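You operate a simulated robot arm through the tools that you are given. There is no shell and no other tool. Be economical: measure what you need, move in short steps, check, and stop when the job is done.

You run a simulated robot arm. Do the job below in one go: nothing can be reset, and whatever is moved stays where it is left.

Task
Test the green band cup's hardness and stand it on Soft or Hard.
Fine: cup on the red ring, dropper over it, one drop at a time till it turns blue, none after; four drops or more is Hard; dropper aside again. Set down upright: what you pick out.
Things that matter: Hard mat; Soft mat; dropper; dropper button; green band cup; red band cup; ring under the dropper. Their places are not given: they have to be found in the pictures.

Only the result counts: the job must be done as asked and must still hold three seconds after the hand-in. Knocking over, shifting, dropping, spilling or breaking anything else fails it.

Robot
A 6-joint arm with a two-finger parallel gripper, fixed in place. Base frame: the origin is at the foot of the arm, x ahead of it, y to its left, z up; the work surface is at about z = 0. Readings come in cm, degrees, newtons and seconds.
With the tool pointing down near the work surface it reaches from about 14 to 58 cm from the base axis. Its first joint turns from -66.0 to 66.0 degrees. Payload 2.1 kg.
The TCP is the grasp point between the finger pads, 3 cm short of the fingertips. In the tool frame z runs along the fingers and y along their closing line. The gripper opens to 9.4 cm. The fingers are 2.8 cm wide and 1 cm thick; the gripper's body (5 by 9.6 cm) begins 5.5 cm behind the TCP.
Orientation is that of the tool frame in the base frame, as [roll, pitch, yaw] about the fixed x, y, z axes, in that order (R = Rz(yaw) Ry(pitch) Rx(roll)). With the fingers straight down and closing along the base's y, the tool's x points along the base's -x, its y along +y and its z along -z.

Tools
- The arm moves only by the tool jog_arm. Its arguments are lists of equal length, an entry for each row: "translation": the shift along the base's x, y, z in units of 50 mm (1.0 is 50 mm), a list of three; "delta_rot": the turn, a rotation vector about the base's x, y, z in units of 5 degrees (1.0 is 5 degrees), a list of three; "hand": the gripper command, from -1 (fully open) to 1 (shut), values between in proportion. In form: {"translation": [[x, y, z], ...], "delta_rot": [[wx, wy, wz], ...], "hand": [hand, ...]}. A call has 1 to 20 rows; each row shifts and turns the commanded pose from where the row before left it. A call with a number of a shift or a turn outside -1 to 1 is refused whole. Each row takes 0.2 s and may step no farther than 5 cm and 8.6 degrees from the row before; otherwise, or with a gripper value out of range, the whole call is refused. A pose out of reach is approached as far as the arm can. The call stops where the force on the tool passes 70 N (or 10 N more than at its start, if that is more) or the arm is blocked; 0.2 s more then pass. The fingers move at their own pace (about 7.2 cm/s each) and stop on an object; they squeeze with about 27 N. The grip force told is the motor's: it shows also when the fingers shut on nothing. Time passes only in rows, and 0.2 s behind the last, so rows that do not move let the fingers close. The reply holds the time, the measured pose of the TCP, the force on the tool along the base axes, the opening and the grip force, in the units named above and with some noise, with the torque about the TCP (base axes, N m) and any sound that the robot's microphone picked up.
- Cameras (640 x 400 px; columns grow to the right, rows downward): "scene" is fixed at [6.28, -37.57, 49.09]; the picture's right is [0.71, -0.70, 0.00], its down [-0.36, -0.36, -0.86] and it looks along [0.60, 0.61, -0.51] (base axes); focal length 230 px, centre (320, 200). "wrist" rides on the gripper at [7.6, 1.4, -10.3] in the tool frame; the picture's right is [-0.18, 0.98, 0.00], its down [-0.75, -0.14, -0.64] and it looks along [-0.63, -0.12, 0.77] (tool axes); focal length 243 px, centre (320, 200).
- capture(camera): a new picture of that camera. It takes no simulated time.
- locate(camera, pixels): there is no depth. For up to 12 entries [column, row, z] of the newest picture of that camera ("zoom" is the newest enlarged one), the place [x, y] in the base frame at which the ray of that pixel passes the height z, good to about 0.3 cm. It takes no simulated time.
- zoom(camera, box): a new picture of the part [left, top, right, bottom] of that camera's present view, enlarged. It takes no simulated time.
- hand_in(): hands the job in; it is judged then, once.

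Work in short steps. Measure before you move; look again where a grasp or a placing could have gone wrong, and mend it. You have 80 turns and 34 pictures in all, those below and enlarged ones among them. Open the gripper and draw the arm clear of the work before you hand the job in, unless the task says otherwise; then end with one line.

The tools are called as name(argument=value, ...) on one line, values as JSON. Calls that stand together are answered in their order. jog_arm: Moves the arm, as the interface text tells. Its arguments: {"type":"object","properties":{"translation":{"type":"array","items":{"type":"array","items":{"type":"number"}}},"delta_rot":{"type":"array","items":{"type":"array","items":{"type":"number"}}},"hand":{"type":"array","items":{"type":"number"}}},"required":["translation","delta_rot","hand"]} The other tools are called the same way: capture (camera) takes a picture; locate (camera, pixels) gives the place at which the rays of pixels pass given heights; zoom (camera, box) takes an enlarged picture of a part of a camera's view; hand_in () hands the job in.

At the start:

```text
time: 0.0
tcp_pos: [32.35, -21.01, 37.36]
tcp_rot: [-179.9, 0.2, -179.9]
wrist_force: [0.2, -0.1, -0.2]
wrist_torque: [-0.02, 0.01, 0.0]
width: 9.4
finger_force: 0.1
```

scene: 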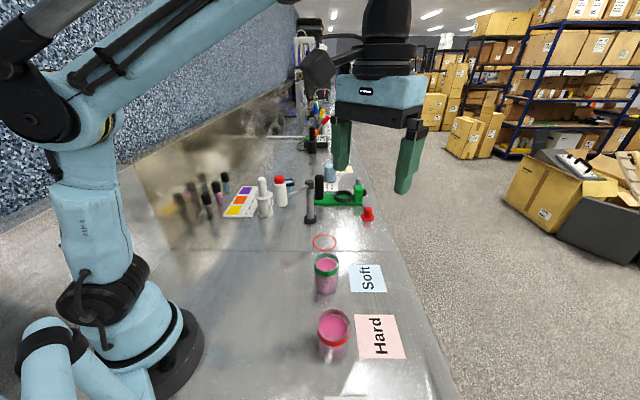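
wrist: 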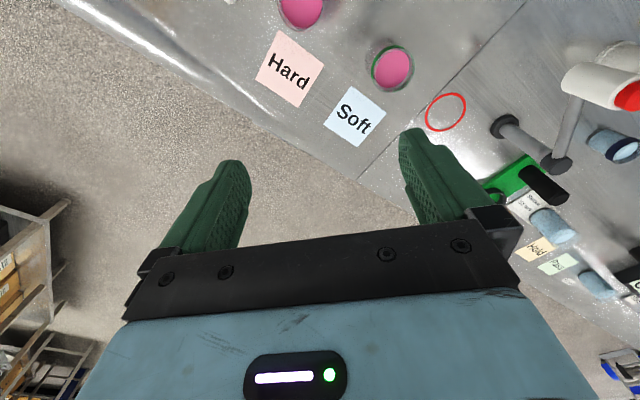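

The scene shows the green band cup near (327,272), the ring at (324,242), and the dropper somewhere near (310,200)-(370,215). I zoom in to see the layout.

zoom(camera="scene", box=[220, 140, 420, 265])

zoom(camera="scene", box=[270, 225, 430, 375])

zoom(camera="wrist", box=[400, 20, 640, 220])

```text
3.20 times, centred on (320, 202) of scene
```

zoom: 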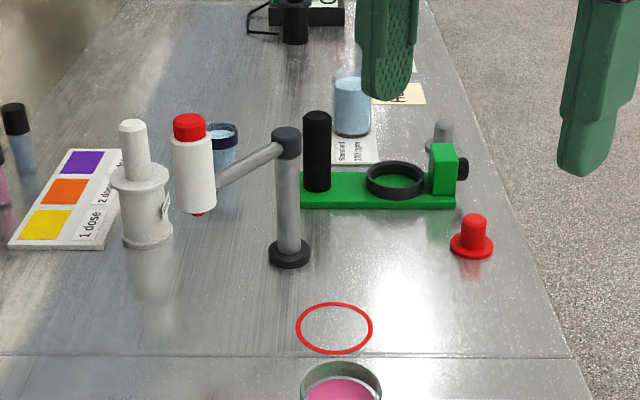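

```text
2.67 times, centred on (350, 300) of scene
```

zoom: 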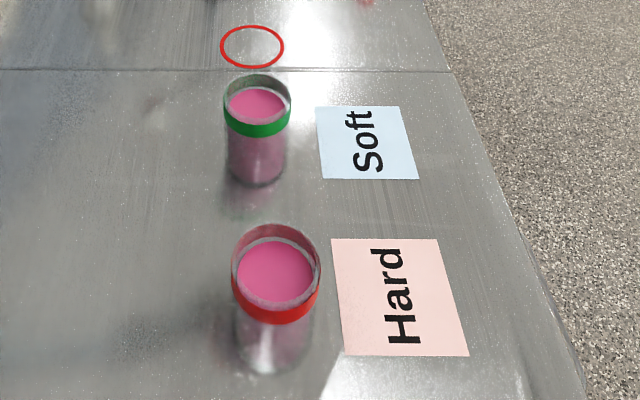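

```text
2.00 times, centred on (520, 120) of wrist
```

zoom: 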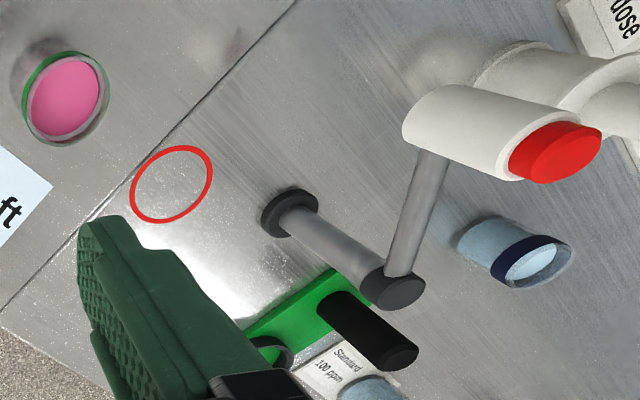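

The dropper hangs on a swing arm off a post. A red knob also sits on the table. I locate these points and the cups and mats.

locate(camera="scene", pixels=[[324, 242, 0], [310.5, 219.5, 0], [309.5, 182.5, 15], [367.5, 217, 0], [326.5, 265, 8], [326, 292, 0], [334, 327, 8], [336, 363, 0], [367, 278, 0], [380, 337, 0], [280.5, 180, 14], [281, 204, 10]])

locate(camera="wrist", pixels=[[445.5, 112, 0], [503, 125, 0], [558, 164, 12], [558, 164, 14], [558, 164, 16], [392, 69, 8], [392, 69, 6], [355, 116, 0], [289, 68, 0], [630, 95, 14], [630, 95, 16], [567, 78, 10]])

```text
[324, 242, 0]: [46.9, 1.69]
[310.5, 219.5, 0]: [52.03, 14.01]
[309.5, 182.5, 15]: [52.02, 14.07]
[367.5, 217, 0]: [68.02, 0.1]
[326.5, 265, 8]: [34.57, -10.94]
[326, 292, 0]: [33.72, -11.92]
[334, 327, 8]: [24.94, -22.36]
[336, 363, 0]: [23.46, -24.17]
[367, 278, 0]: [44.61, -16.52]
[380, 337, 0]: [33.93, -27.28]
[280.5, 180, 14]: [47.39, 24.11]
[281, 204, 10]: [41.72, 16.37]
```

```text
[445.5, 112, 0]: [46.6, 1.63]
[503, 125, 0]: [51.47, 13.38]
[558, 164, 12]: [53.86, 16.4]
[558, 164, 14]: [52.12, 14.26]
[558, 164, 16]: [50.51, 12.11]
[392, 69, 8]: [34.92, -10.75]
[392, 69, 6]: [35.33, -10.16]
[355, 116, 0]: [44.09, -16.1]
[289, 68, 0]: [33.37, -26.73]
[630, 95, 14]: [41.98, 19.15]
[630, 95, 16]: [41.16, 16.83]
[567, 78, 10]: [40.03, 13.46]
```

Post at (52,14), ring at (46.8,1.7), green cup near (34.5,-11). The table red knob at x=68 is out of reach, so the red cap on the dropper is likely the button. I move the wrist camera left to see the dropper from above.

jog_arm(translation=[[0, 0.9, 0], [0, 0.9, 0], [0, 0.9, 0], [0, 0.9, 0], [-0.3, 0.9, 0], [-0.3, 0.7, 0], [0, 0, 0], [0, 0, 0]], delta_rot=[[0, 0, 0], [0, 0, 0], [0, 0, 0], [0, 0, 0], [0, 0, 0], [0, 0, 0], [0, 0, 0], [0, 0, 0]], hand=[-1, -1, -1, -1, -1, -1, -1, -1])

capture(camera="wrist")

capture(camera="scene")

```text
time: 1.8
tcp_pos: [29.48, 5.2, 37.33]
tcp_rot: [-179.9, 0.2, -179.9]
wrist_force: [-0.2, 0.6, -0.4]
wrist_torque: [-0.03, -0.01, -0.04]
width: 9.39
finger_force: 0.0
```

```text
28 pictures are left
```

wrist: 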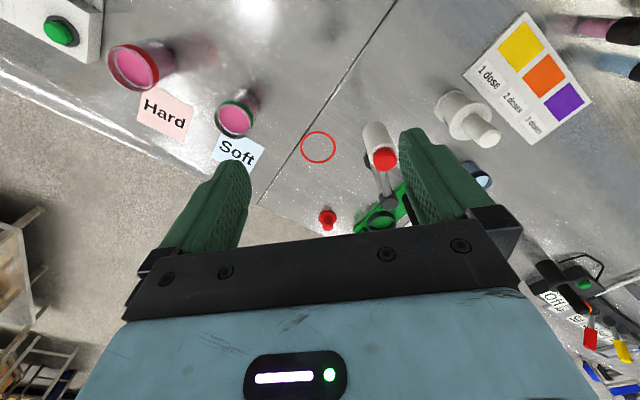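

```text
27 pictures are left
```

scene: 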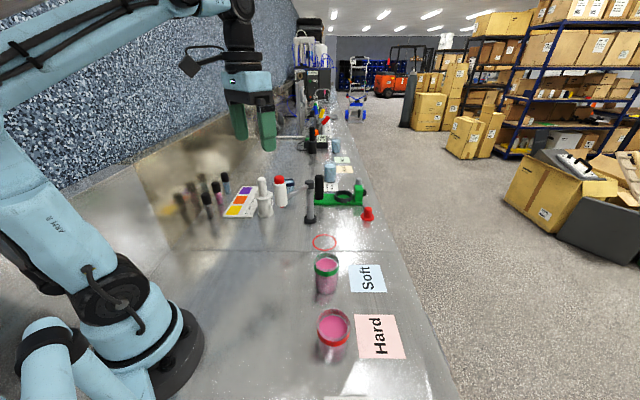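

A new item appears: a white box with a green button at wrist (60,30). I zoom on that and on the dropper.

zoom(camera="wrist", box=[300, 80, 460, 240])

zoom(camera="wrist", box=[0, 0, 260, 162])

locate(camera="wrist", pixels=[[60, 30, 3], [385, 158, 16], [385, 158, 17], [385, 158, 18], [385, 158, 19], [388, 201, 14], [388, 201, 15], [372, 127, 8], [372, 127, 10], [372, 127, 12], [237, 119, 8], [237, 119, 7]])

locate(camera="scene", pixels=[[279, 177.5, 16], [279, 177.5, 17], [279, 177.5, 18], [279, 177.5, 19], [281.5, 206, 8], [281.5, 206, 9], [281.5, 206, 10], [281.5, 206, 11], [309.5, 182.5, 14], [326.5, 265, 7]])

```text
2.50 times, centred on (380, 160) of wrist
```

zoom: 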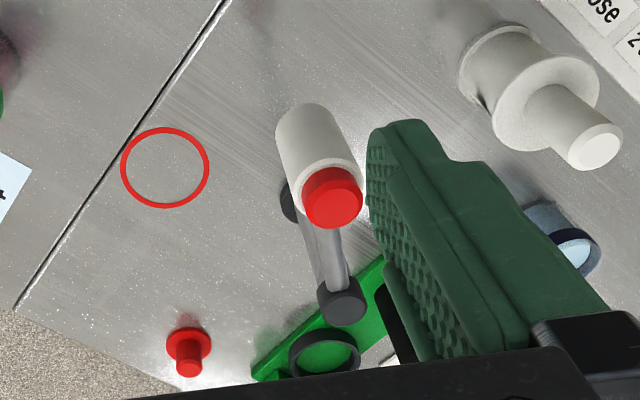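

```text
2.46 times, centred on (130, 81) of wrist
```

zoom: 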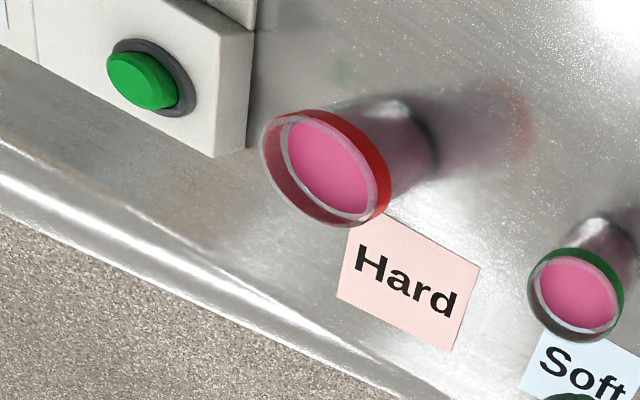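

```text
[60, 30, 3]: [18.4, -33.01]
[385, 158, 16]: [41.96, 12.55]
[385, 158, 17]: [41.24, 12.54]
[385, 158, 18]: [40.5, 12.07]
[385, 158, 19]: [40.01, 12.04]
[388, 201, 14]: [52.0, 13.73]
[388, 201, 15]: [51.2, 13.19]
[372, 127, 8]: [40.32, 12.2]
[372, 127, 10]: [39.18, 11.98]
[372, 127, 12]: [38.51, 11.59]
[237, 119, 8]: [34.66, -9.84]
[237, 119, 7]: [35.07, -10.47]
```

```text
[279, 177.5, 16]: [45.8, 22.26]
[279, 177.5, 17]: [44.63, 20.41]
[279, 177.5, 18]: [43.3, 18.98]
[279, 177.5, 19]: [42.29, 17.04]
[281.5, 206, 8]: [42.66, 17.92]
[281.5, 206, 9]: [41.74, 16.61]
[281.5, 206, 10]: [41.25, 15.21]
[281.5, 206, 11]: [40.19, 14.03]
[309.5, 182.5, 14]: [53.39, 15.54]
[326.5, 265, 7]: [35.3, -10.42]
```

Triangulating, the dropper's red cap top is at about (38.7,12.1,22), its tip at z≈12.3, and the swing arm is 13.4 cm long, which matches the distance to the ring. The cup centre is about (35.1,-10.5), rim z≈7.5. I move above the cup first.

jog_arm(translation=[[0.22, -0.63, -0.5], [0.23, -0.63, -0.7], [0.22, -0.63, -0.7], [0.23, -0.63, -0.8], [0.22, -0.63, -0.8], [0, 0, 0], [0, 0, 0]], delta_rot=[[0, 0, 0], [0, 0, 0], [0, 0, 0], [0, 0, 0], [0, 0, 0], [0, 0, 0], [0, 0, 0]], hand=[-1, -1, -1, -1, -1, -1, -1])

capture(camera="wrist")

```text
refused: row 4 steps farther than a row can; nothing moved
```

```text
24 pictures are left
```

wrist: 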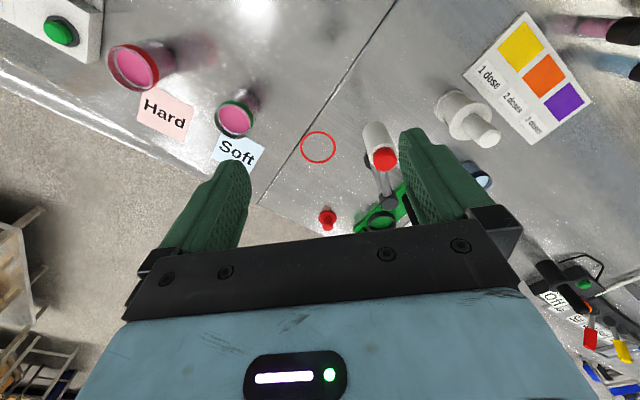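

The row was longer than 5 cm; same move with shorter rows.

jog_arm(translation=[[0.16, -0.45, -0.5], [0.16, -0.45, -0.5], [0.16, -0.45, -0.5], [0.16, -0.45, -0.5], [0.16, -0.45, -0.5], [0.16, -0.45, -0.5], [0.16, -0.44, -0.5], [0, 0, 0], [0, 0, 0]], delta_rot=[[0, 0, 0], [0, 0, 0], [0, 0, 0], [0, 0, 0], [0, 0, 0], [0, 0, 0], [0, 0, 0], [0, 0, 0], [0, 0, 0]], hand=[-1, -1, -1, -1, -1, -1, -1, -1, -1])

capture(camera="wrist")

```text
time: 3.8
tcp_pos: [34.77, -10.8, 20.18]
tcp_rot: [-179.9, 0.2, -179.9]
wrist_force: [0.9, -0.6, 0.4]
wrist_torque: [-0.01, 0.0, 0.02]
width: 9.4
finger_force: 0.1
```

```text
23 pictures are left
```

wrist: 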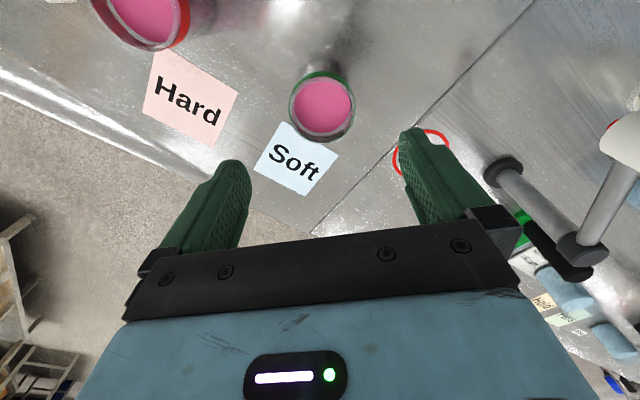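

The cup rim now sits at wrist (322,105); I locate it along with the edges and mats.

locate(camera="wrist", pixels=[[322, 105, 7], [322, 105, 8], [289, 105, 7.5], [355, 105, 7.5], [322, 142, 7.5], [322, 72, 7.5], [297, 158, 0], [189, 97, 0], [152, 10, 8]])

zoom(camera="scene", box=[270, 215, 430, 315])

```text
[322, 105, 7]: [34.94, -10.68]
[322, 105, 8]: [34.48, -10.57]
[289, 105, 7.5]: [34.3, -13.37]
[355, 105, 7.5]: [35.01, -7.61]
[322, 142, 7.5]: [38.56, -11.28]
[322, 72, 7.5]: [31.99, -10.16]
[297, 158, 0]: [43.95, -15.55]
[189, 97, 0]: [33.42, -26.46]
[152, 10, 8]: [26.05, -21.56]
```

```text
4.00 times, centred on (350, 265) of scene
```

zoom: 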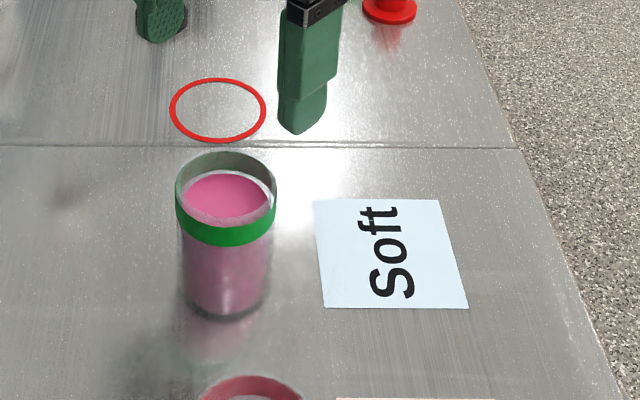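

The cup centre is (35.0,-10.6), diameter about 6 cm. I descend straight to z=4.6 with the gripper open, without gripping yet.

jog_arm(translation=[[0.05, 0.04, -0.6], [0, 0, -0.6], [0, 0, -0.6], [0, 0, -0.5], [0, 0, -0.4], [0, 0, -0.4], [0, 0, 0], [0, 0, 0]], delta_rot=[[0, 0, 0], [0, 0, 0], [0, 0, 0], [0, 0, 0], [0, 0, 0], [0, 0, 0], [0, 0, 0], [0, 0, 0]], hand=[-1, -1, -1, -1, -1, -1, -1, -1])

capture(camera="scene")

```text
time: 5.6
tcp_pos: [35.19, -10.5, 4.53]
tcp_rot: [-179.9, 0.1, -179.8]
wrist_force: [0.1, -0.2, 0.3]
wrist_torque: [0.0, 0.02, -0.01]
width: 9.39
finger_force: 0.0
```

```text
21 pictures are left
```

scene: 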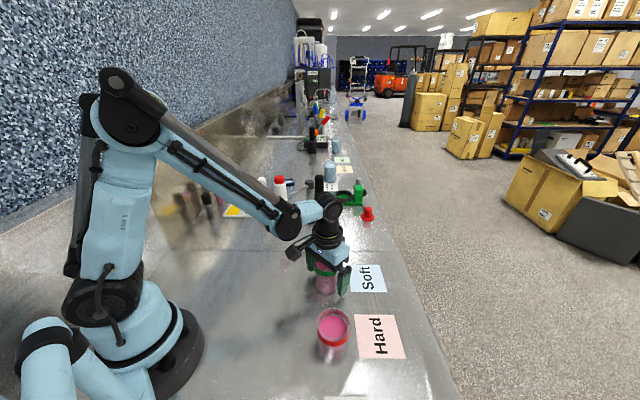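

The fingers straddle the cup. I close gently in place.

jog_arm(translation=[[0, 0, 0], [0, 0, 0], [0, 0, 0], [0, 0, 0], [0, 0, 0], [0, 0, 0]], delta_rot=[[0, 0, 0], [0, 0, 0], [0, 0, 0], [0, 0, 0], [0, 0, 0], [0, 0, 0]], hand=[0, 0.2, 0.4, 0.6, 0.6, 0.6])

```text
time: 7.0
tcp_pos: [35.39, -10.44, 4.55]
tcp_rot: [-180.0, 0.3, -179.9]
wrist_force: [-0.2, -0.4, -0.4]
wrist_torque: [-0.01, -0.01, 0.0]
width: 6.29
finger_force: 27.1
```

Gripped at 6.3 cm. I lift 3 cm and carry it slowly to the ring at (46.8,1.7).

jog_arm(translation=[[0, 0, 0.1], [0, 0, 0.2], [0, 0, 0.2], [0, 0, 0.1], [0.07, 0.07, 0], [0.15, 0.16, 0], [0.22, 0.23, 0], [0.25, 0.27, 0], [0.25, 0.27, 0], [0.25, 0.27, 0], [0.25, 0.27, 0], [0.25, 0.27, 0], [0.22, 0.23, 0], [0.16, 0.17, 0], [0.1, 0.1, 0], [0.07, 0.07, 0], [0.05, 0.05, 0], [0, 0, 0], [0, 0, 0]], delta_rot=[[0, 0, 0], [0, 0, 0], [0, 0, 0], [0, 0, 0], [0, 0, 0], [0, 0, 0], [0, 0, 0], [0, 0, 0], [0, 0, 0], [0, 0, 0], [0, 0, 0], [0, 0, 0], [0, 0, 0], [0, 0, 0], [0, 0, 0], [0, 0, 0], [0, 0, 0], [0, 0, 0], [0, 0, 0]], hand=[0.6, 0.6, 0.6, 0.6, 0.6, 0.6, 0.6, 0.6, 0.6, 0.6, 0.6, 0.6, 0.6, 0.6, 0.6, 0.6, 0.6, 0.6, 0.6])

capture(camera="scene")

capture(camera="wrist")

```text
time: 11.0
tcp_pos: [46.66, 1.6, 7.48]
tcp_rot: [-179.9, 0.2, -180.0]
wrist_force: [0.0, -0.3, -1.3]
wrist_torque: [0.02, -0.04, -0.02]
width: 6.28
finger_force: 27.2
```

```text
20 pictures are left
```

scene: 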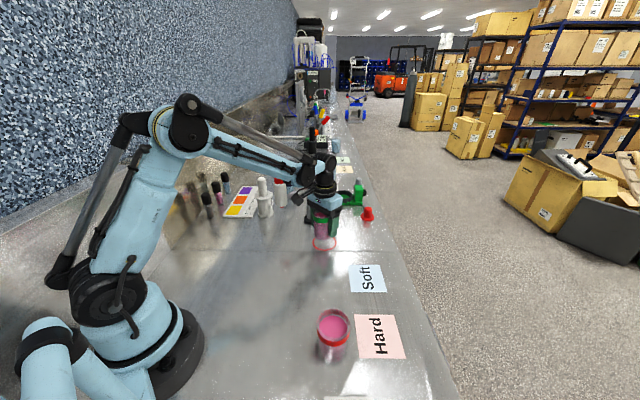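

```text
19 pictures are left
```

wrist: 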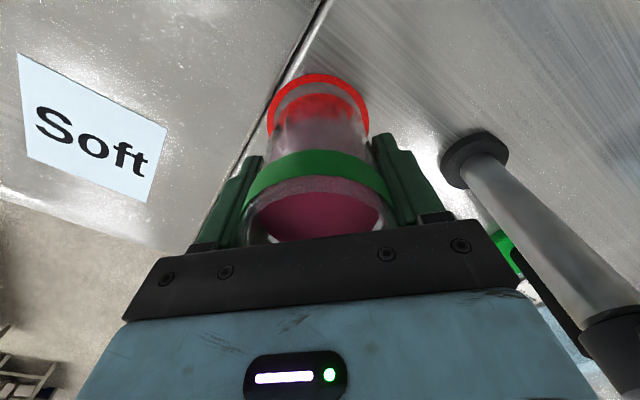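

The cup hangs above the ring. I lower it 2.95 cm and look.

jog_arm(translation=[[0.02, 0.01, -0.1], [0, 0, -0.15], [0, 0, -0.15], [0, 0, -0.1], [0, 0, -0.06], [0, 0, -0.03], [0, 0, 0], [0, 0, 0]], delta_rot=[[0, 0, 0], [0, 0, 0], [0, 0, 0], [0, 0, 0], [0, 0, 0], [0, 0, 0], [0, 0, 0], [0, 0, 0]], hand=[0.6, 0.6, 0.6, 0.6, 0.6, 0.6, 0.6, 0.6])

zoom(camera="scene", box=[270, 190, 382, 260])

zoom(camera="wrist", box=[220, 50, 420, 175])

```text
time: 12.8
tcp_pos: [46.66, 1.69, 4.48]
tcp_rot: [-179.9, 0.2, -179.9]
wrist_force: [0.2, -1.4, 5.8]
wrist_torque: [0.12, 0.02, 0.0]
width: 6.25
finger_force: 26.7
```

```text
5.71 times, centred on (326, 225) of scene
```

zoom: 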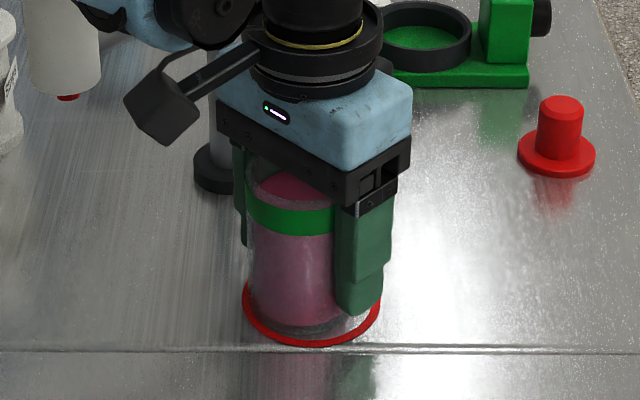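

```text
3.20 times, centred on (320, 112) of wrist
```

zoom: 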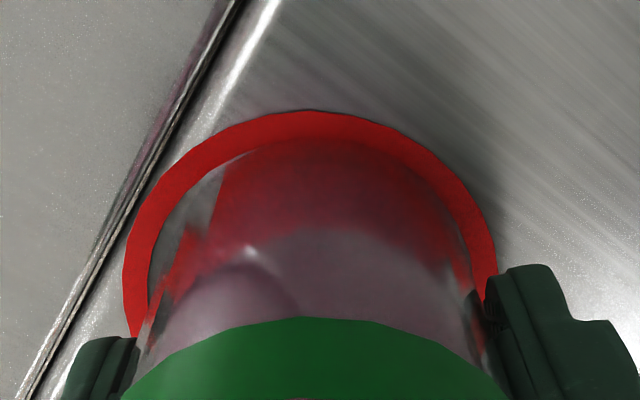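

The cup is seated within the ring with contact force ~6 N. I open and rise straight up to z≈30.

jog_arm(translation=[[0, 0, 0], [0, 0, 0], [0, 0, 0], [0, 0, 0], [0, 0, 0.3], [0, 0, 0.5], [0, 0, 0.6], [0, 0, 0.7], [0, 0, 0.8], [0, 0, 0.8], [0, 0, 0.8], [0, 0, 0.7], [0, 0, 0], [0, 0, 0]], delta_rot=[[0, 0, 0], [0, 0, 0], [0, 0, 0], [0, 0, 0], [0, 0, 0], [0, 0, 0], [0, 0, 0], [0, 0, 0], [0, 0, 0], [0, 0, 0], [0, 0, 0], [0, 0, 0], [0, 0, 0], [0, 0, 0]], hand=[0.2, -0.3, -1, -1, -1, -1, -1, -1, -1, -1, -1, -1, -1, -1])

capture(camera="wrist")

zoom(camera="scene", box=[250, 150, 394, 250])

```text
time: 15.8
tcp_pos: [46.66, 1.71, 30.38]
tcp_rot: [-180.0, 0.2, -179.9]
wrist_force: [-0.4, -0.6, 0.5]
wrist_torque: [0.01, 0.01, 0.02]
width: 9.42
finger_force: 0.1
```

```text
16 pictures are left
```

wrist: 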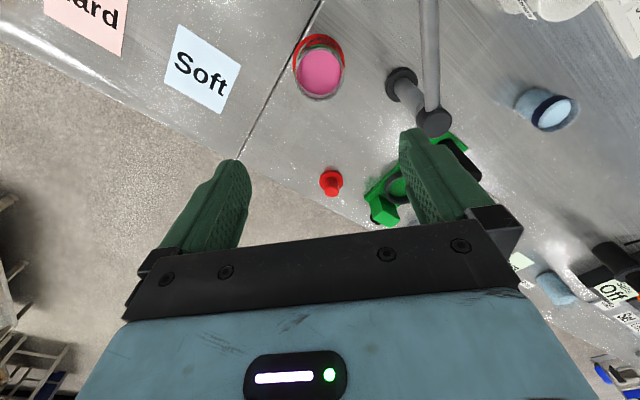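

```text
4.00 times, centred on (322, 200) of scene
```

zoom: 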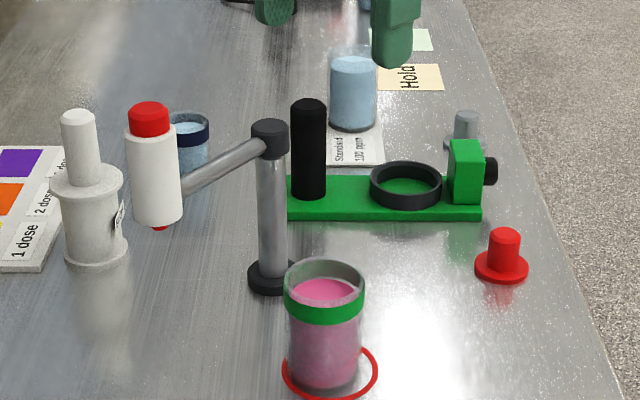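

The cup stands in the ring. Next I move above the dropper at about (38.7,12.1), turning +8° so the fingers close across the swing arm.

jog_arm(translation=[[-0.4, 0.5, 0], [-0.4, 0.5, 0], [-0.4, 0.5, 0], [-0.4, 0.5, 0], [0, 0.08, 0], [0, 0, 0], [0, 0, 0]], delta_rot=[[0, 0, 0.4], [0, 0, 0.4], [0, 0, 0.4], [0, 0, 0.4], [0, 0, 0], [0, 0, 0], [0, 0, 0]], hand=[-1, -1, -1, -1, -1, -1, -1])

capture(camera="wrist")

```text
time: 17.4
tcp_pos: [38.62, 12.05, 30.39]
tcp_rot: [-179.9, 0.2, -172.0]
wrist_force: [-0.1, -0.6, 0.3]
wrist_torque: [-0.02, -0.03, 0.03]
width: 9.39
finger_force: 0.1
```

```text
14 pictures are left
```

wrist: 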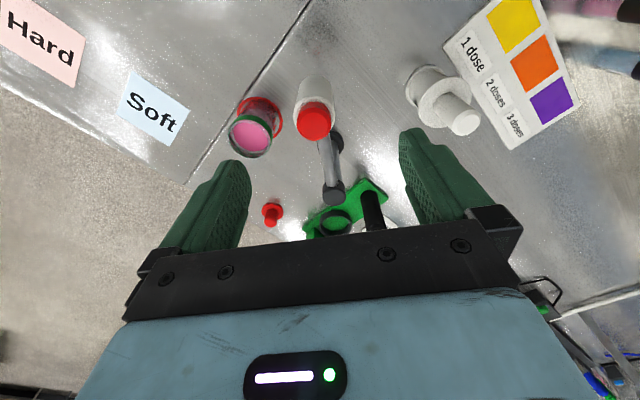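

Cap top centre is at wrist (313,122), post top (334,193). I locate them at several heights.

locate(camera="wrist", pixels=[[314, 124, 20], [314, 124, 21], [314, 124, 22], [334, 190, 14], [334, 190, 15], [296, 118, 21], [331, 118, 21], [256, 133, 7.5]])

locate(camera="scene", pixels=[[279, 176.5, 20], [279, 176.5, 21], [279, 176.5, 22], [281.5, 206.5, 12], [281.5, 206.5, 13], [309.4, 181.5, 15], [309.4, 181.5, 14]])

```text
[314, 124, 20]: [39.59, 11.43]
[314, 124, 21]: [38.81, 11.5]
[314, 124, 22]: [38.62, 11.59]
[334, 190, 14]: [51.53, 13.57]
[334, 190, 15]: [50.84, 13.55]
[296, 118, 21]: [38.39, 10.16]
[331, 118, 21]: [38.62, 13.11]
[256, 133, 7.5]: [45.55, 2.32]
```

```text
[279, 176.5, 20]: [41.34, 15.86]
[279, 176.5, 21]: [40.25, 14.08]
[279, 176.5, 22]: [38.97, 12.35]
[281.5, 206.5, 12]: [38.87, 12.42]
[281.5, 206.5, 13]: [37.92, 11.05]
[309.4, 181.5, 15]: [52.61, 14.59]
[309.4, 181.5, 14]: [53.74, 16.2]
```

Cap top ≈ (38.6,11.8,22.2). I lower to z=18.3, so the tips are at 15.3 and the palm at 23.8, clear of the cap, then grip the body.

jog_arm(translation=[[0, -0.05, -0.5], [0, 0, -0.5], [0, 0, -0.5], [0, 0, -0.4], [0, 0, -0.3], [0, 0, -0.2], [0, 0, 0], [0, 0, 0], [0, 0, 0], [0, 0, 0], [0, 0, 0], [0, 0, 0], [0, 0, 0], [0, 0, 0]], delta_rot=[[0, 0, 0], [0, 0, 0], [0, 0, 0], [0, 0, 0], [0, 0, 0], [0, 0, 0], [0, 0, 0], [0, 0, 0], [0, 0, 0], [0, 0, 0], [0, 0, 0], [0, 0, 0], [0, 0, 0], [0, 0, 0]], hand=[-1, -1, -1, -1, -1, -1, -1, -0.5, 0, 0.2, 0.4, 0.5, 0.5, 0.5])

zoom(camera="scene", box=[240, 140, 368, 250])

```text
time: 20.4
tcp_pos: [38.63, 11.87, 18.29]
tcp_rot: [-179.7, 0.1, -172.0]
wrist_force: [0.5, -25.5, -8.2]
wrist_torque: [0.44, 0.14, -0.16]
width: 3.85
finger_force: 13.1
```

```text
3.64 times, centred on (304, 195) of scene
```

zoom: 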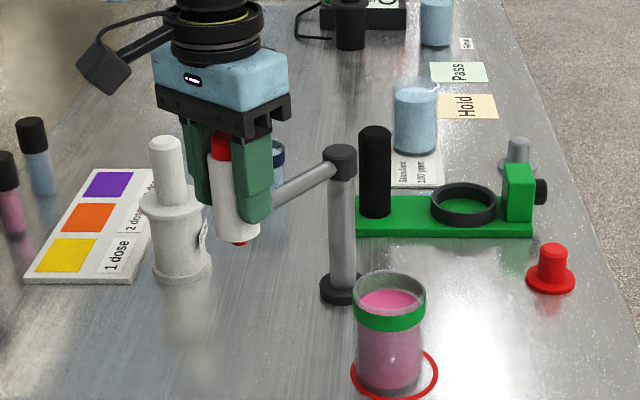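

Width 3.85; the reaction of -25 N in y means the dropper sits slightly toward -y, which is the swing direction anyway. I start swinging along the arc around the post (52,14), first 14.5°.

jog_arm(translation=[[0.025, -0.134, 0], [0.032, -0.133, 0], [0.038, -0.131, 0], [0.045, -0.129, 0], [0.051, -0.127, 0], [0, 0, 0]], delta_rot=[[0, 0, 0.58], [0, 0, 0.58], [0, 0, 0.58], [0, 0, 0.58], [0, 0, 0.58], [0, 0, 0]], hand=[0.5, 0.5, 0.5, 0.5, 0.5, 0.5])

```text
time: 21.8
tcp_pos: [39.55, 8.56, 18.42]
tcp_rot: [-179.9, -0.2, -157.5]
wrist_force: [-21.4, -6.0, -45.1]
wrist_torque: [0.66, 0.63, 0.43]
width: 3.52
finger_force: 44.9
```

Forces rise (down 45 N), so the grip is strained. I loosen to a loose cage (width ~4.2) and check.

jog_arm(translation=[[0, 0, 0], [0, 0, 0], [0, 0, 0]], delta_rot=[[0, 0, 0], [0, 0, 0], [0, 0, 0]], hand=[0.1, 0.1, 0.1])

zoom(camera="scene", box=[240, 140, 368, 250])

```text
time: 22.6
tcp_pos: [39.65, 8.68, 18.37]
tcp_rot: [-179.9, 0.2, -157.4]
wrist_force: [0.2, 0.0, 0.8]
wrist_torque: [0.03, 0.02, 0.02]
width: 4.24
finger_force: 0.1
```

```text
3.64 times, centred on (304, 195) of scene
```

zoom: 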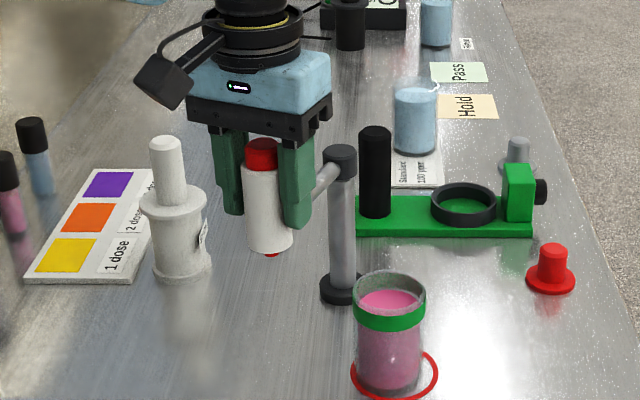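

No force now, and the dropper has swung with the gripper. I continue the arc loosely caged.

jog_arm(translation=[[0.058, -0.124, 0], [0.064, -0.121, 0], [0.07, -0.117, 0], [0.076, -0.114, 0], [0.081, -0.11, 0], [0.087, -0.105, 0], [0.092, -0.101, 0], [0.097, -0.096, 0], [0.102, -0.091, 0], [0.106, -0.086, 0], [0, 0, 0]], delta_rot=[[0, 0, 0.58], [0, 0, 0.58], [0, 0, 0.58], [0, 0, 0.58], [0, 0, 0.58], [0, 0, 0.58], [0, 0, 0.58], [0, 0, 0.58], [0, 0, 0.58], [0, 0, 0.58], [0, 0, 0]], hand=[0.1, 0.1, 0.1, 0.1, 0.1, 0.1, 0.1, 0.1, 0.1, 0.1, 0.1])

```text
time: 25.0
tcp_pos: [43.8, 3.31, 18.54]
tcp_rot: [-179.9, 0.1, -128.3]
wrist_force: [-2.6, 0.2, 1.3]
wrist_torque: [0.01, 0.09, 0.01]
width: 4.37
finger_force: 0.6
```

Low forces, swing going well. I finish the last 14.5°, plus a small overshoot for the cage play.

jog_arm(translation=[[0.111, -0.08, 0], [0.114, -0.075, 0], [0.118, -0.069, 0], [0.121, -0.063, 0], [0.124, -0.056, 0], [0.04, -0.015, 0], [0, 0, 0], [0, 0, 0]], delta_rot=[[0, 0, 0.58], [0, 0, 0.58], [0, 0, 0.58], [0, 0, 0.58], [0, 0, 0.58], [0, 0, 0], [0, 0, 0], [0, 0, 0]], hand=[0.1, 0.1, 0.1, 0.1, 0.1, 0.1, 0.1, 0.1])

zoom(camera="scene", box=[250, 140, 394, 250])

```text
time: 26.8
tcp_pos: [47.08, 1.51, 18.46]
tcp_rot: [-179.9, 0.2, -113.9]
wrist_force: [-1.1, -0.7, -0.1]
wrist_torque: [0.0, 0.08, 0.0]
width: 4.25
finger_force: 0.0
```

```text
3.64 times, centred on (322, 195) of scene
```

zoom: 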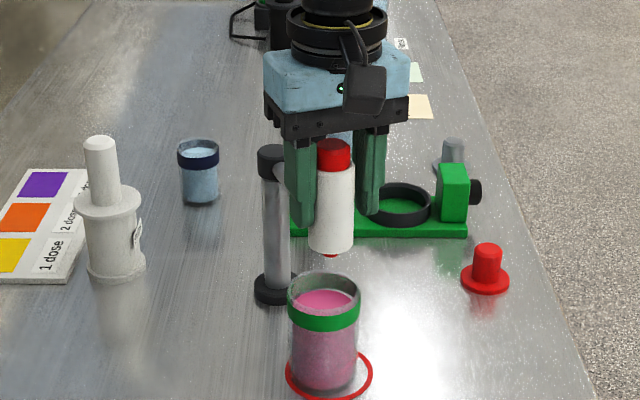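

I check where the dropper tip (325.3,209.6 at z≈12.2) and cup rim (323,221) are.

locate(camera="zoom", pixels=[[332, 253, 12.2], [332, 143, 22.2], [324, 297, 7.5], [324, 297, 8], [329, 372, 0], [324, 370, 0]])

```text
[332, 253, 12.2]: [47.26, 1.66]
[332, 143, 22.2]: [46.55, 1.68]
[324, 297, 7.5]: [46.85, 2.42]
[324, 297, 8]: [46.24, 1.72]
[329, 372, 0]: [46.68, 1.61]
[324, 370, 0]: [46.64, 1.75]
```

The dropper is centred over the cup. I open, rise to z=29, shift to the cap centre (46.75,1.7) and close the fingers for pressing.

jog_arm(translation=[[0, 0, 0], [0, 0, 0], [0, 0, 0.4], [0, 0, 0.5], [0, 0, 0.6], [0, 0, 0.6], [-0.06, 0.04, 0], [0, 0, 0], [0, 0, 0], [0, 0, 0], [0, 0, 0]], delta_rot=[[0, 0, 0], [0, 0, 0], [0, 0, 0], [0, 0, 0], [0, 0, 0], [0, 0, 0], [0, 0, 0], [0, 0, 0], [0, 0, 0], [0, 0, 0], [0, 0, 0]], hand=[-0.4, -0.4, -0.4, -0.4, -0.4, -0.4, 0.5, 1, 1, 1, 1])

zoom(camera="scene", box=[250, 140, 394, 250])

```text
time: 29.2
tcp_pos: [46.72, 1.62, 28.96]
tcp_rot: [-179.8, 0.2, -113.9]
wrist_force: [-1.0, -0.2, -1.1]
wrist_torque: [-0.02, -0.01, 0.0]
width: 0.0
finger_force: 27.4
```

```text
3.64 times, centred on (322, 195) of scene
```

zoom: 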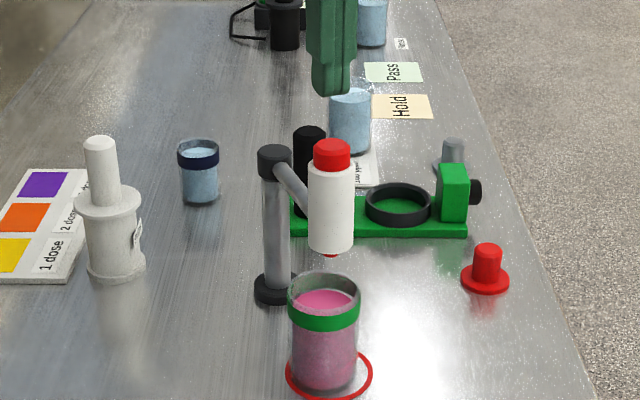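

Closed fingertips are above the cap. I lower to z≈25.5 (just above the cap) then in 1 mm steps.

jog_arm(translation=[[0, 0, -0.3], [0, 0, -0.2], [0, 0, -0.1], [0, 0, -0.08], [0, 0, -0.02], [0, 0, 0]], delta_rot=[[0, 0, 0], [0, 0, 0], [0, 0, 0], [0, 0, 0], [0, 0, 0], [0, 0, 0]], hand=[1, 1, 1, 1, 1, 1])

```text
time: 30.6
tcp_pos: [46.65, 1.63, 25.38]
tcp_rot: [-179.8, 0.2, -113.9]
wrist_force: [-0.7, -0.4, -0.5]
wrist_torque: [-0.02, 0.0, -0.02]
width: 0.0
finger_force: 26.9
```

No contact yet; 1 mm steps down.

jog_arm(translation=[[0, 0, -0.03], [0, 0, -0.03], [0, 0, -0.03], [0, 0, 0]], delta_rot=[[0, 0, 0], [0, 0, 0], [0, 0, 0], [0, 0, 0]], hand=[1, 1, 1, 1])

```text
time: 31.6
tcp_pos: [46.6, 1.76, 25.02]
tcp_rot: [-179.9, 0.3, -113.8]
wrist_force: [-0.2, -0.1, 0.2]
wrist_torque: [0.0, -0.02, 0.0]
width: 0.0
finger_force: 27.0
```

Still none; continue down slowly.

jog_arm(translation=[[0, 0, -0.03], [0, 0, -0.03], [0, 0, 0]], delta_rot=[[0, 0, 0], [0, 0, 0], [0, 0, 0]], hand=[1, 1, 1])

```text
time: 32.4
tcp_pos: [46.72, 1.78, 24.72]
tcp_rot: [-179.9, 0.3, -113.9]
wrist_force: [-1.0, -1.2, 2.0]
wrist_torque: [-0.06, 0.02, -0.02]
width: 0.0
finger_force: 27.1
heard: click
```

A click with 2 N. I back off 5 mm and look at the cup.

jog_arm(translation=[[0, 0, 0.05], [0, 0, 0.05], [0, 0, 0], [0, 0, 0], [0, 0, 0]], delta_rot=[[0, 0, 0], [0, 0, 0], [0, 0, 0], [0, 0, 0], [0, 0, 0]], hand=[1, 1, 1, 1, 1])

zoom(camera="scene", box=[275, 150, 371, 250])

```text
time: 33.6
tcp_pos: [46.78, 1.6, 25.26]
tcp_rot: [-179.9, 0.2, -113.9]
wrist_force: [0.0, 0.3, -0.3]
wrist_torque: [-0.02, -0.02, 0.01]
width: 0.03
finger_force: 27.2
```

```text
4.00 times, centred on (323, 200) of scene
```

zoom: 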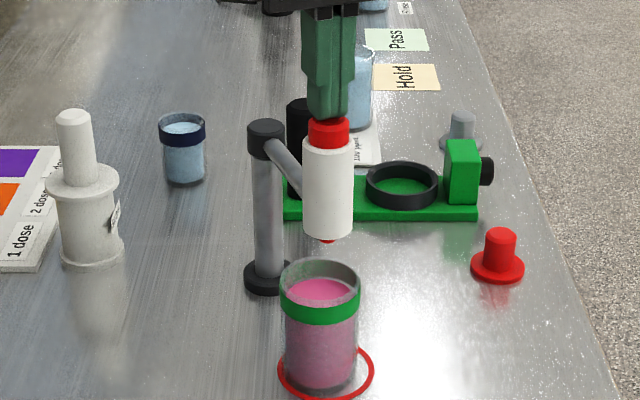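

Liquid is still pink after click 1. Second press: same depth, back off, then look.

jog_arm(translation=[[0, 0, -0.05], [0, 0, -0.05], [0, 0, 0], [0, 0, 0.05], [0, 0, 0.05], [0, 0, 0], [0, 0, 0], [0, 0, 0], [0, 0, 0]], delta_rot=[[0, 0, 0], [0, 0, 0], [0, 0, 0], [0, 0, 0], [0, 0, 0], [0, 0, 0], [0, 0, 0], [0, 0, 0], [0, 0, 0]], hand=[1, 1, 1, 1, 1, 1, 1, 1, 1])

zoom(camera="scene", box=[275, 150, 371, 250])

```text
time: 35.6
tcp_pos: [46.68, 1.69, 25.24]
tcp_rot: [-179.9, 0.2, -113.9]
wrist_force: [0.0, 0.8, -0.6]
wrist_torque: [0.02, -0.01, -0.03]
width: 0.0
finger_force: 27.4
```

```text
4.00 times, centred on (323, 200) of scene
```

zoom: 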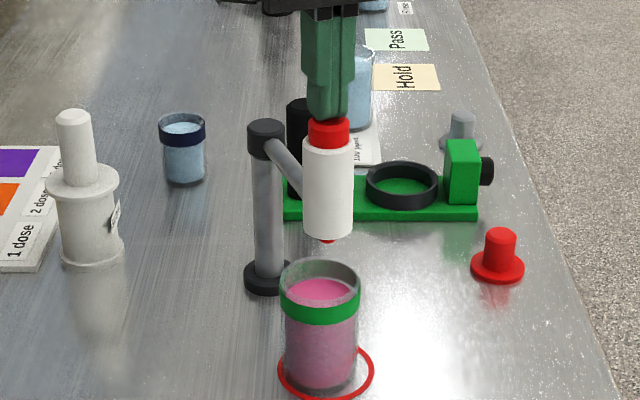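

No click was heard, so that press was too shallow and does not count. I press slightly deeper and hold, no picture until a click.

jog_arm(translation=[[0, 0, -0.05], [0, 0, -0.05], [0, 0, -0.02], [0, 0, 0]], delta_rot=[[0, 0, 0], [0, 0, 0], [0, 0, 0], [0, 0, 0]], hand=[1, 1, 1, 1])

```text
time: 36.6
tcp_pos: [46.72, 1.78, 24.68]
tcp_rot: [-179.9, 0.2, -113.9]
wrist_force: [-0.5, 0.4, 1.8]
wrist_torque: [0.0, 0.03, 0.03]
width: 0.0
finger_force: 27.0
heard: click
```

Click 2 heard. I release and look.

jog_arm(translation=[[0, 0, 0.06], [0, 0, 0.06], [0, 0, 0], [0, 0, 0], [0, 0, 0], [0, 0, 0]], delta_rot=[[0, 0, 0], [0, 0, 0], [0, 0, 0], [0, 0, 0], [0, 0, 0], [0, 0, 0]], hand=[1, 1, 1, 1, 1, 1])

capture(camera="wrist")

```text
time: 38.0
tcp_pos: [46.66, 1.73, 25.25]
tcp_rot: [-179.9, 0.1, -113.9]
wrist_force: [-0.3, -0.3, 0.4]
wrist_torque: [0.0, 0.01, 0.0]
width: 0.03
finger_force: 27.0
```

```text
7 pictures are left
```

wrist: 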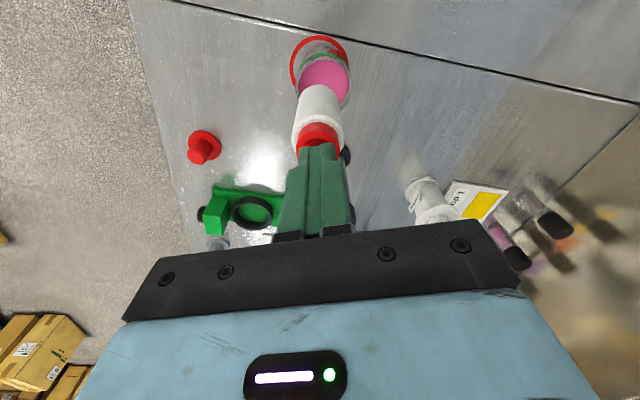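

Still pink after click 2. Third press, release.

jog_arm(translation=[[0, 0, -0.05], [0, 0, -0.05], [0, 0, -0.02], [0, 0, 0], [0, 0, 0.06], [0, 0, 0.06], [0, 0, 0], [0, 0, 0], [0, 0, 0]], delta_rot=[[0, 0, 0], [0, 0, 0], [0, 0, 0], [0, 0, 0], [0, 0, 0], [0, 0, 0], [0, 0, 0], [0, 0, 0], [0, 0, 0]], hand=[1, 1, 1, 1, 1, 1, 1, 1, 1])

zoom(camera="scene", box=[275, 150, 371, 250])

```text
time: 40.0
tcp_pos: [46.88, 1.53, 25.25]
tcp_rot: [-179.9, 0.2, -114.0]
wrist_force: [0.6, 0.3, 0.0]
wrist_torque: [-0.01, -0.02, -0.02]
width: 0.0
finger_force: 26.7
heard: click
```

```text
4.00 times, centred on (323, 200) of scene
```

zoom: 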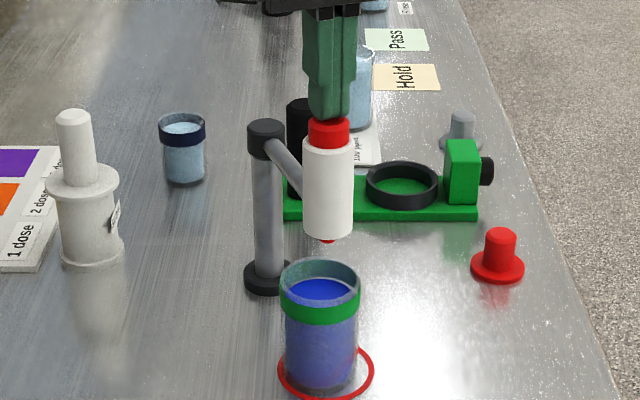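

Blue after exactly three clicks, so it is Soft. No more presses: I rise, open, descend around the dropper body and cage it again.

jog_arm(translation=[[0, 0, 0.3], [0, 0, 0.45], [0, 0, 0], [0, 0, 0], [0, 0, 0], [0, 0, 0], [0, 0, -0.4], [0, 0, -0.5], [0, 0, -0.5], [0, 0, -0.4], [0, 0, -0.3], [0, 0, 0], [0, 0, 0], [0, 0, 0], [0, 0, 0]], delta_rot=[[0, 0, 0], [0, 0, 0], [0, 0, 0], [0, 0, 0], [0, 0, 0], [0, 0, 0], [0, 0, 0], [0, 0, 0], [0, 0, 0], [0, 0, 0], [0, 0, 0], [0, 0, 0], [0, 0, 0], [0, 0, 0], [0, 0, 0]], hand=[1, 1, 0, -0.6, -0.6, -0.6, -0.6, -0.6, -0.6, -0.6, -0.6, -0.3, 0.1, 0.1, 0.1])

```text
time: 43.2
tcp_pos: [46.8, 1.67, 18.64]
tcp_rot: [180.0, 0.2, -113.9]
wrist_force: [0.0, -0.1, 0.0]
wrist_torque: [0.0, 0.02, 0.04]
width: 4.23
finger_force: 0.1
```

Caged with no force. I reverse the arc, first half.

jog_arm(translation=[[-0.124, 0.056, 0], [-0.121, 0.063, 0], [-0.118, 0.069, 0], [-0.114, 0.075, 0], [-0.111, 0.08, 0], [-0.106, 0.086, 0], [-0.102, 0.091, 0], [-0.097, 0.096, 0], [-0.092, 0.101, 0], [-0.087, 0.105, 0], [0, 0, 0]], delta_rot=[[0, 0, -0.58], [0, 0, -0.58], [0, 0, -0.58], [0, 0, -0.58], [0, 0, -0.58], [0, 0, -0.58], [0, 0, -0.58], [0, 0, -0.58], [0, 0, -0.58], [0, 0, -0.58], [0, 0, 0]], hand=[0.1, 0.1, 0.1, 0.1, 0.1, 0.1, 0.1, 0.1, 0.1, 0.1, 0.1])

jog_arm(translation=[[-0.081, 0.11, 0], [-0.076, 0.114, 0], [-0.07, 0.117, 0], [-0.064, 0.121, 0], [-0.058, 0.124, 0], [-0.051, 0.127, 0], [-0.045, 0.129, 0], [-0.038, 0.131, 0], [-0.032, 0.133, 0], [-0.025, 0.134, 0], [0, 0, 0]], delta_rot=[[0, 0, -0.58], [0, 0, -0.58], [0, 0, -0.58], [0, 0, -0.58], [0, 0, -0.58], [0, 0, -0.58], [0, 0, -0.58], [0, 0, -0.58], [0, 0, -0.58], [0, 0, -0.58], [0, 0, 0]], hand=[0.1, 0.1, 0.1, 0.1, 0.1, 0.1, 0.1, 0.1, 0.1, 0.1, 0.1])

```text
time: 45.6
tcp_pos: [41.28, 5.86, 18.59]
tcp_rot: [180.0, 0.2, -143.0]
wrist_force: [-8.5, -9.0, 2.9]
wrist_torque: [-0.02, -0.1, -0.23]
width: 4.41
finger_force: 1.4
```

```text
time: 48.0
tcp_pos: [38.6, 12.08, 18.39]
tcp_rot: [-179.9, 0.1, -172.1]
wrist_force: [0.7, -5.0, -4.5]
wrist_torque: [0.13, 0.05, 0.02]
width: 4.5
finger_force: 2.2
```

The dropper is back aside at about the start position. I open, rise and head back above the cup at (46.7,1.7), turning -8°.

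jog_arm(translation=[[0, 0, 0], [0, 0, 0], [0, 0, 0], [0, 0, 0.5], [0, 0, 0.6], [0, 0, 0.7], [0, 0, 0.5], [0.4, -0.5, 0], [0.4, -0.5, 0], [0.4, -0.5, 0], [0.4, -0.5, 0], [0, -0.06, 0], [0, 0, 0], [0, 0, 0]], delta_rot=[[0, 0, 0], [0, 0, 0], [0, 0, 0], [0, 0, 0], [0, 0, 0], [0, 0, 0], [0, 0, 0], [0, 0, -0.4], [0, 0, -0.4], [0, 0, -0.4], [0, 0, -0.4], [0, 0, 0], [0, 0, 0], [0, 0, 0]], hand=[-0.4, -1, -1, -1, -1, -1, -1, -1, -1, -1, -1, -1, -1, -1])

zoom(camera="scene", box=[250, 150, 410, 300])

```text
time: 51.0
tcp_pos: [46.68, 1.59, 30.11]
tcp_rot: [-179.8, 0.3, -179.9]
wrist_force: [-0.6, -0.4, -0.3]
wrist_torque: [0.01, 0.02, 0.02]
width: 9.42
finger_force: 0.0
```

```text
2.67 times, centred on (330, 225) of scene
```

zoom: 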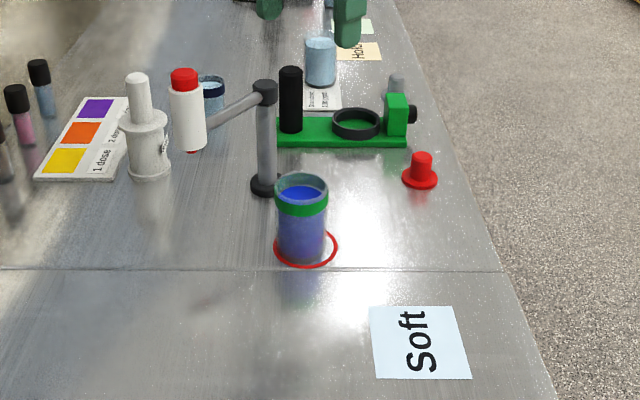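

Dropper is aside, cup intact. I descend and grip, and get the mat centre from its corners.

locate(camera="zoom", pixels=[[369, 307, 0], [458, 306, 0], [472, 378, 0], [376, 380, 0]])

jog_arm(translation=[[0, 0, -0.6], [0, 0, -0.8], [0, 0, -0.8], [0, 0, -0.8], [0, 0, -0.7], [0, 0, -0.6], [0, 0, -0.4], [0, 0, -0.3], [0, 0, -0.12], [0, 0, 0], [0, 0, 0], [0, 0, 0], [0, 0, 0], [0, 0, 0], [0, 0, 0], [0, 0, 0]], delta_rot=[[0, 0, 0], [0, 0, 0], [0, 0, 0], [0, 0, 0], [0, 0, 0], [0, 0, 0], [0, 0, 0], [0, 0, 0], [0, 0, 0], [0, 0, 0], [0, 0, 0], [0, 0, 0], [0, 0, 0], [0, 0, 0], [0, 0, 0], [0, 0, 0]], hand=[-1, -1, -1, -1, -1, -1, -1, -1, -1, -1, 0, 0.2, 0.4, 0.6, 0.6, 0.6])

```text
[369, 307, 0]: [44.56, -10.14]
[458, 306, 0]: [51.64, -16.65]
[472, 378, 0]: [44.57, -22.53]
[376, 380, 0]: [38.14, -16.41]
```

```text
time: 54.4
tcp_pos: [46.69, 1.81, 4.35]
tcp_rot: [-179.9, 0.2, 180.0]
wrist_force: [-0.9, -0.7, 0.4]
wrist_torque: [0.01, 0.0, 0.01]
width: 6.24
finger_force: 26.9
```

Gripped at 6.24 cm. Mat centre is (44.7,-16.4); I lift 3 cm and carry slowly.

jog_arm(translation=[[0, 0, 0.1], [0, 0, 0.2], [0, 0, 0.2], [0, 0, 0.1], [-0.01, -0.08, 0], [-0.02, -0.17, 0], [-0.03, -0.25, 0], [-0.04, -0.33, 0], [-0.04, -0.36, 0], [-0.04, -0.37, 0], [-0.04, -0.37, 0], [-0.04, -0.37, 0], [-0.04, -0.36, 0], [-0.03, -0.32, 0], [-0.03, -0.26, 0], [-0.02, -0.18, 0], [-0.01, -0.12, 0], [-0.01, -0.07, 0], [0, -0.03, 0], [0, 0, 0]], delta_rot=[[0, 0, 0], [0, 0, 0], [0, 0, 0], [0, 0, 0], [0, 0, 0], [0, 0, 0], [0, 0, 0], [0, 0, 0], [0, 0, 0], [0, 0, 0], [0, 0, 0], [0, 0, 0], [0, 0, 0], [0, 0, 0], [0, 0, 0], [0, 0, 0], [0, 0, 0], [0, 0, 0], [0, 0, 0], [0, 0, 0]], hand=[0.6, 0.6, 0.6, 0.6, 0.6, 0.6, 0.6, 0.6, 0.6, 0.6, 0.6, 0.6, 0.6, 0.6, 0.6, 0.6, 0.6, 0.6, 0.6, 0.6])

zoom(camera="scene", box=[290, 200, 450, 320])

```text
time: 58.6
tcp_pos: [44.51, -16.53, 7.37]
tcp_rot: [-179.9, 0.2, -179.8]
wrist_force: [0.1, 0.4, -1.3]
wrist_torque: [-0.01, 0.01, -0.03]
width: 6.23
finger_force: 27.2
```

```text
3.33 times, centred on (370, 260) of scene
```

zoom: 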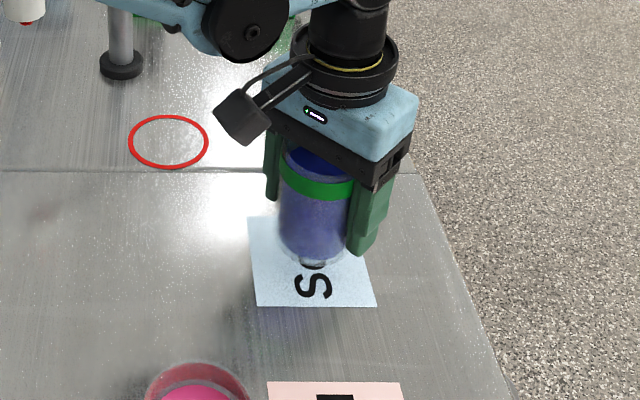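

The cup is above the Soft mat. I lower 2.95 cm, as the cup stood at z≈4.35–4.45.

jog_arm(translation=[[0, 0, -0.1], [0, 0, -0.15], [0, 0, -0.15], [0, 0, -0.1], [0, 0, -0.05], [0, 0, -0.03], [0, 0, 0], [0, 0, 0]], delta_rot=[[0, 0, 0], [0, 0, 0], [0, 0, 0], [0, 0, 0], [0, 0, 0], [0, 0, 0], [0, 0, 0], [0, 0, 0]], hand=[0.6, 0.6, 0.6, 0.6, 0.6, 0.6, 0.6, 0.6])

```text
time: 60.4
tcp_pos: [44.66, -16.49, 4.46]
tcp_rot: [-180.0, 0.3, -179.9]
wrist_force: [0.2, 0.6, -2.1]
wrist_torque: [-0.01, -0.02, 0.01]
width: 6.23
finger_force: 27.4
```

No contact yet (cup weight still held); 1 mm more steps down.

jog_arm(translation=[[0, 0, -0.02], [0, 0, 0]], delta_rot=[[0, 0, 0], [0, 0, 0]], hand=[0.6, 0.6])

```text
time: 61.0
tcp_pos: [44.73, -16.52, 4.18]
tcp_rot: [179.9, 0.1, -179.9]
wrist_force: [-1.3, -0.8, 8.9]
wrist_torque: [0.17, 0.1, 0.09]
width: 6.22
finger_force: 26.7
```

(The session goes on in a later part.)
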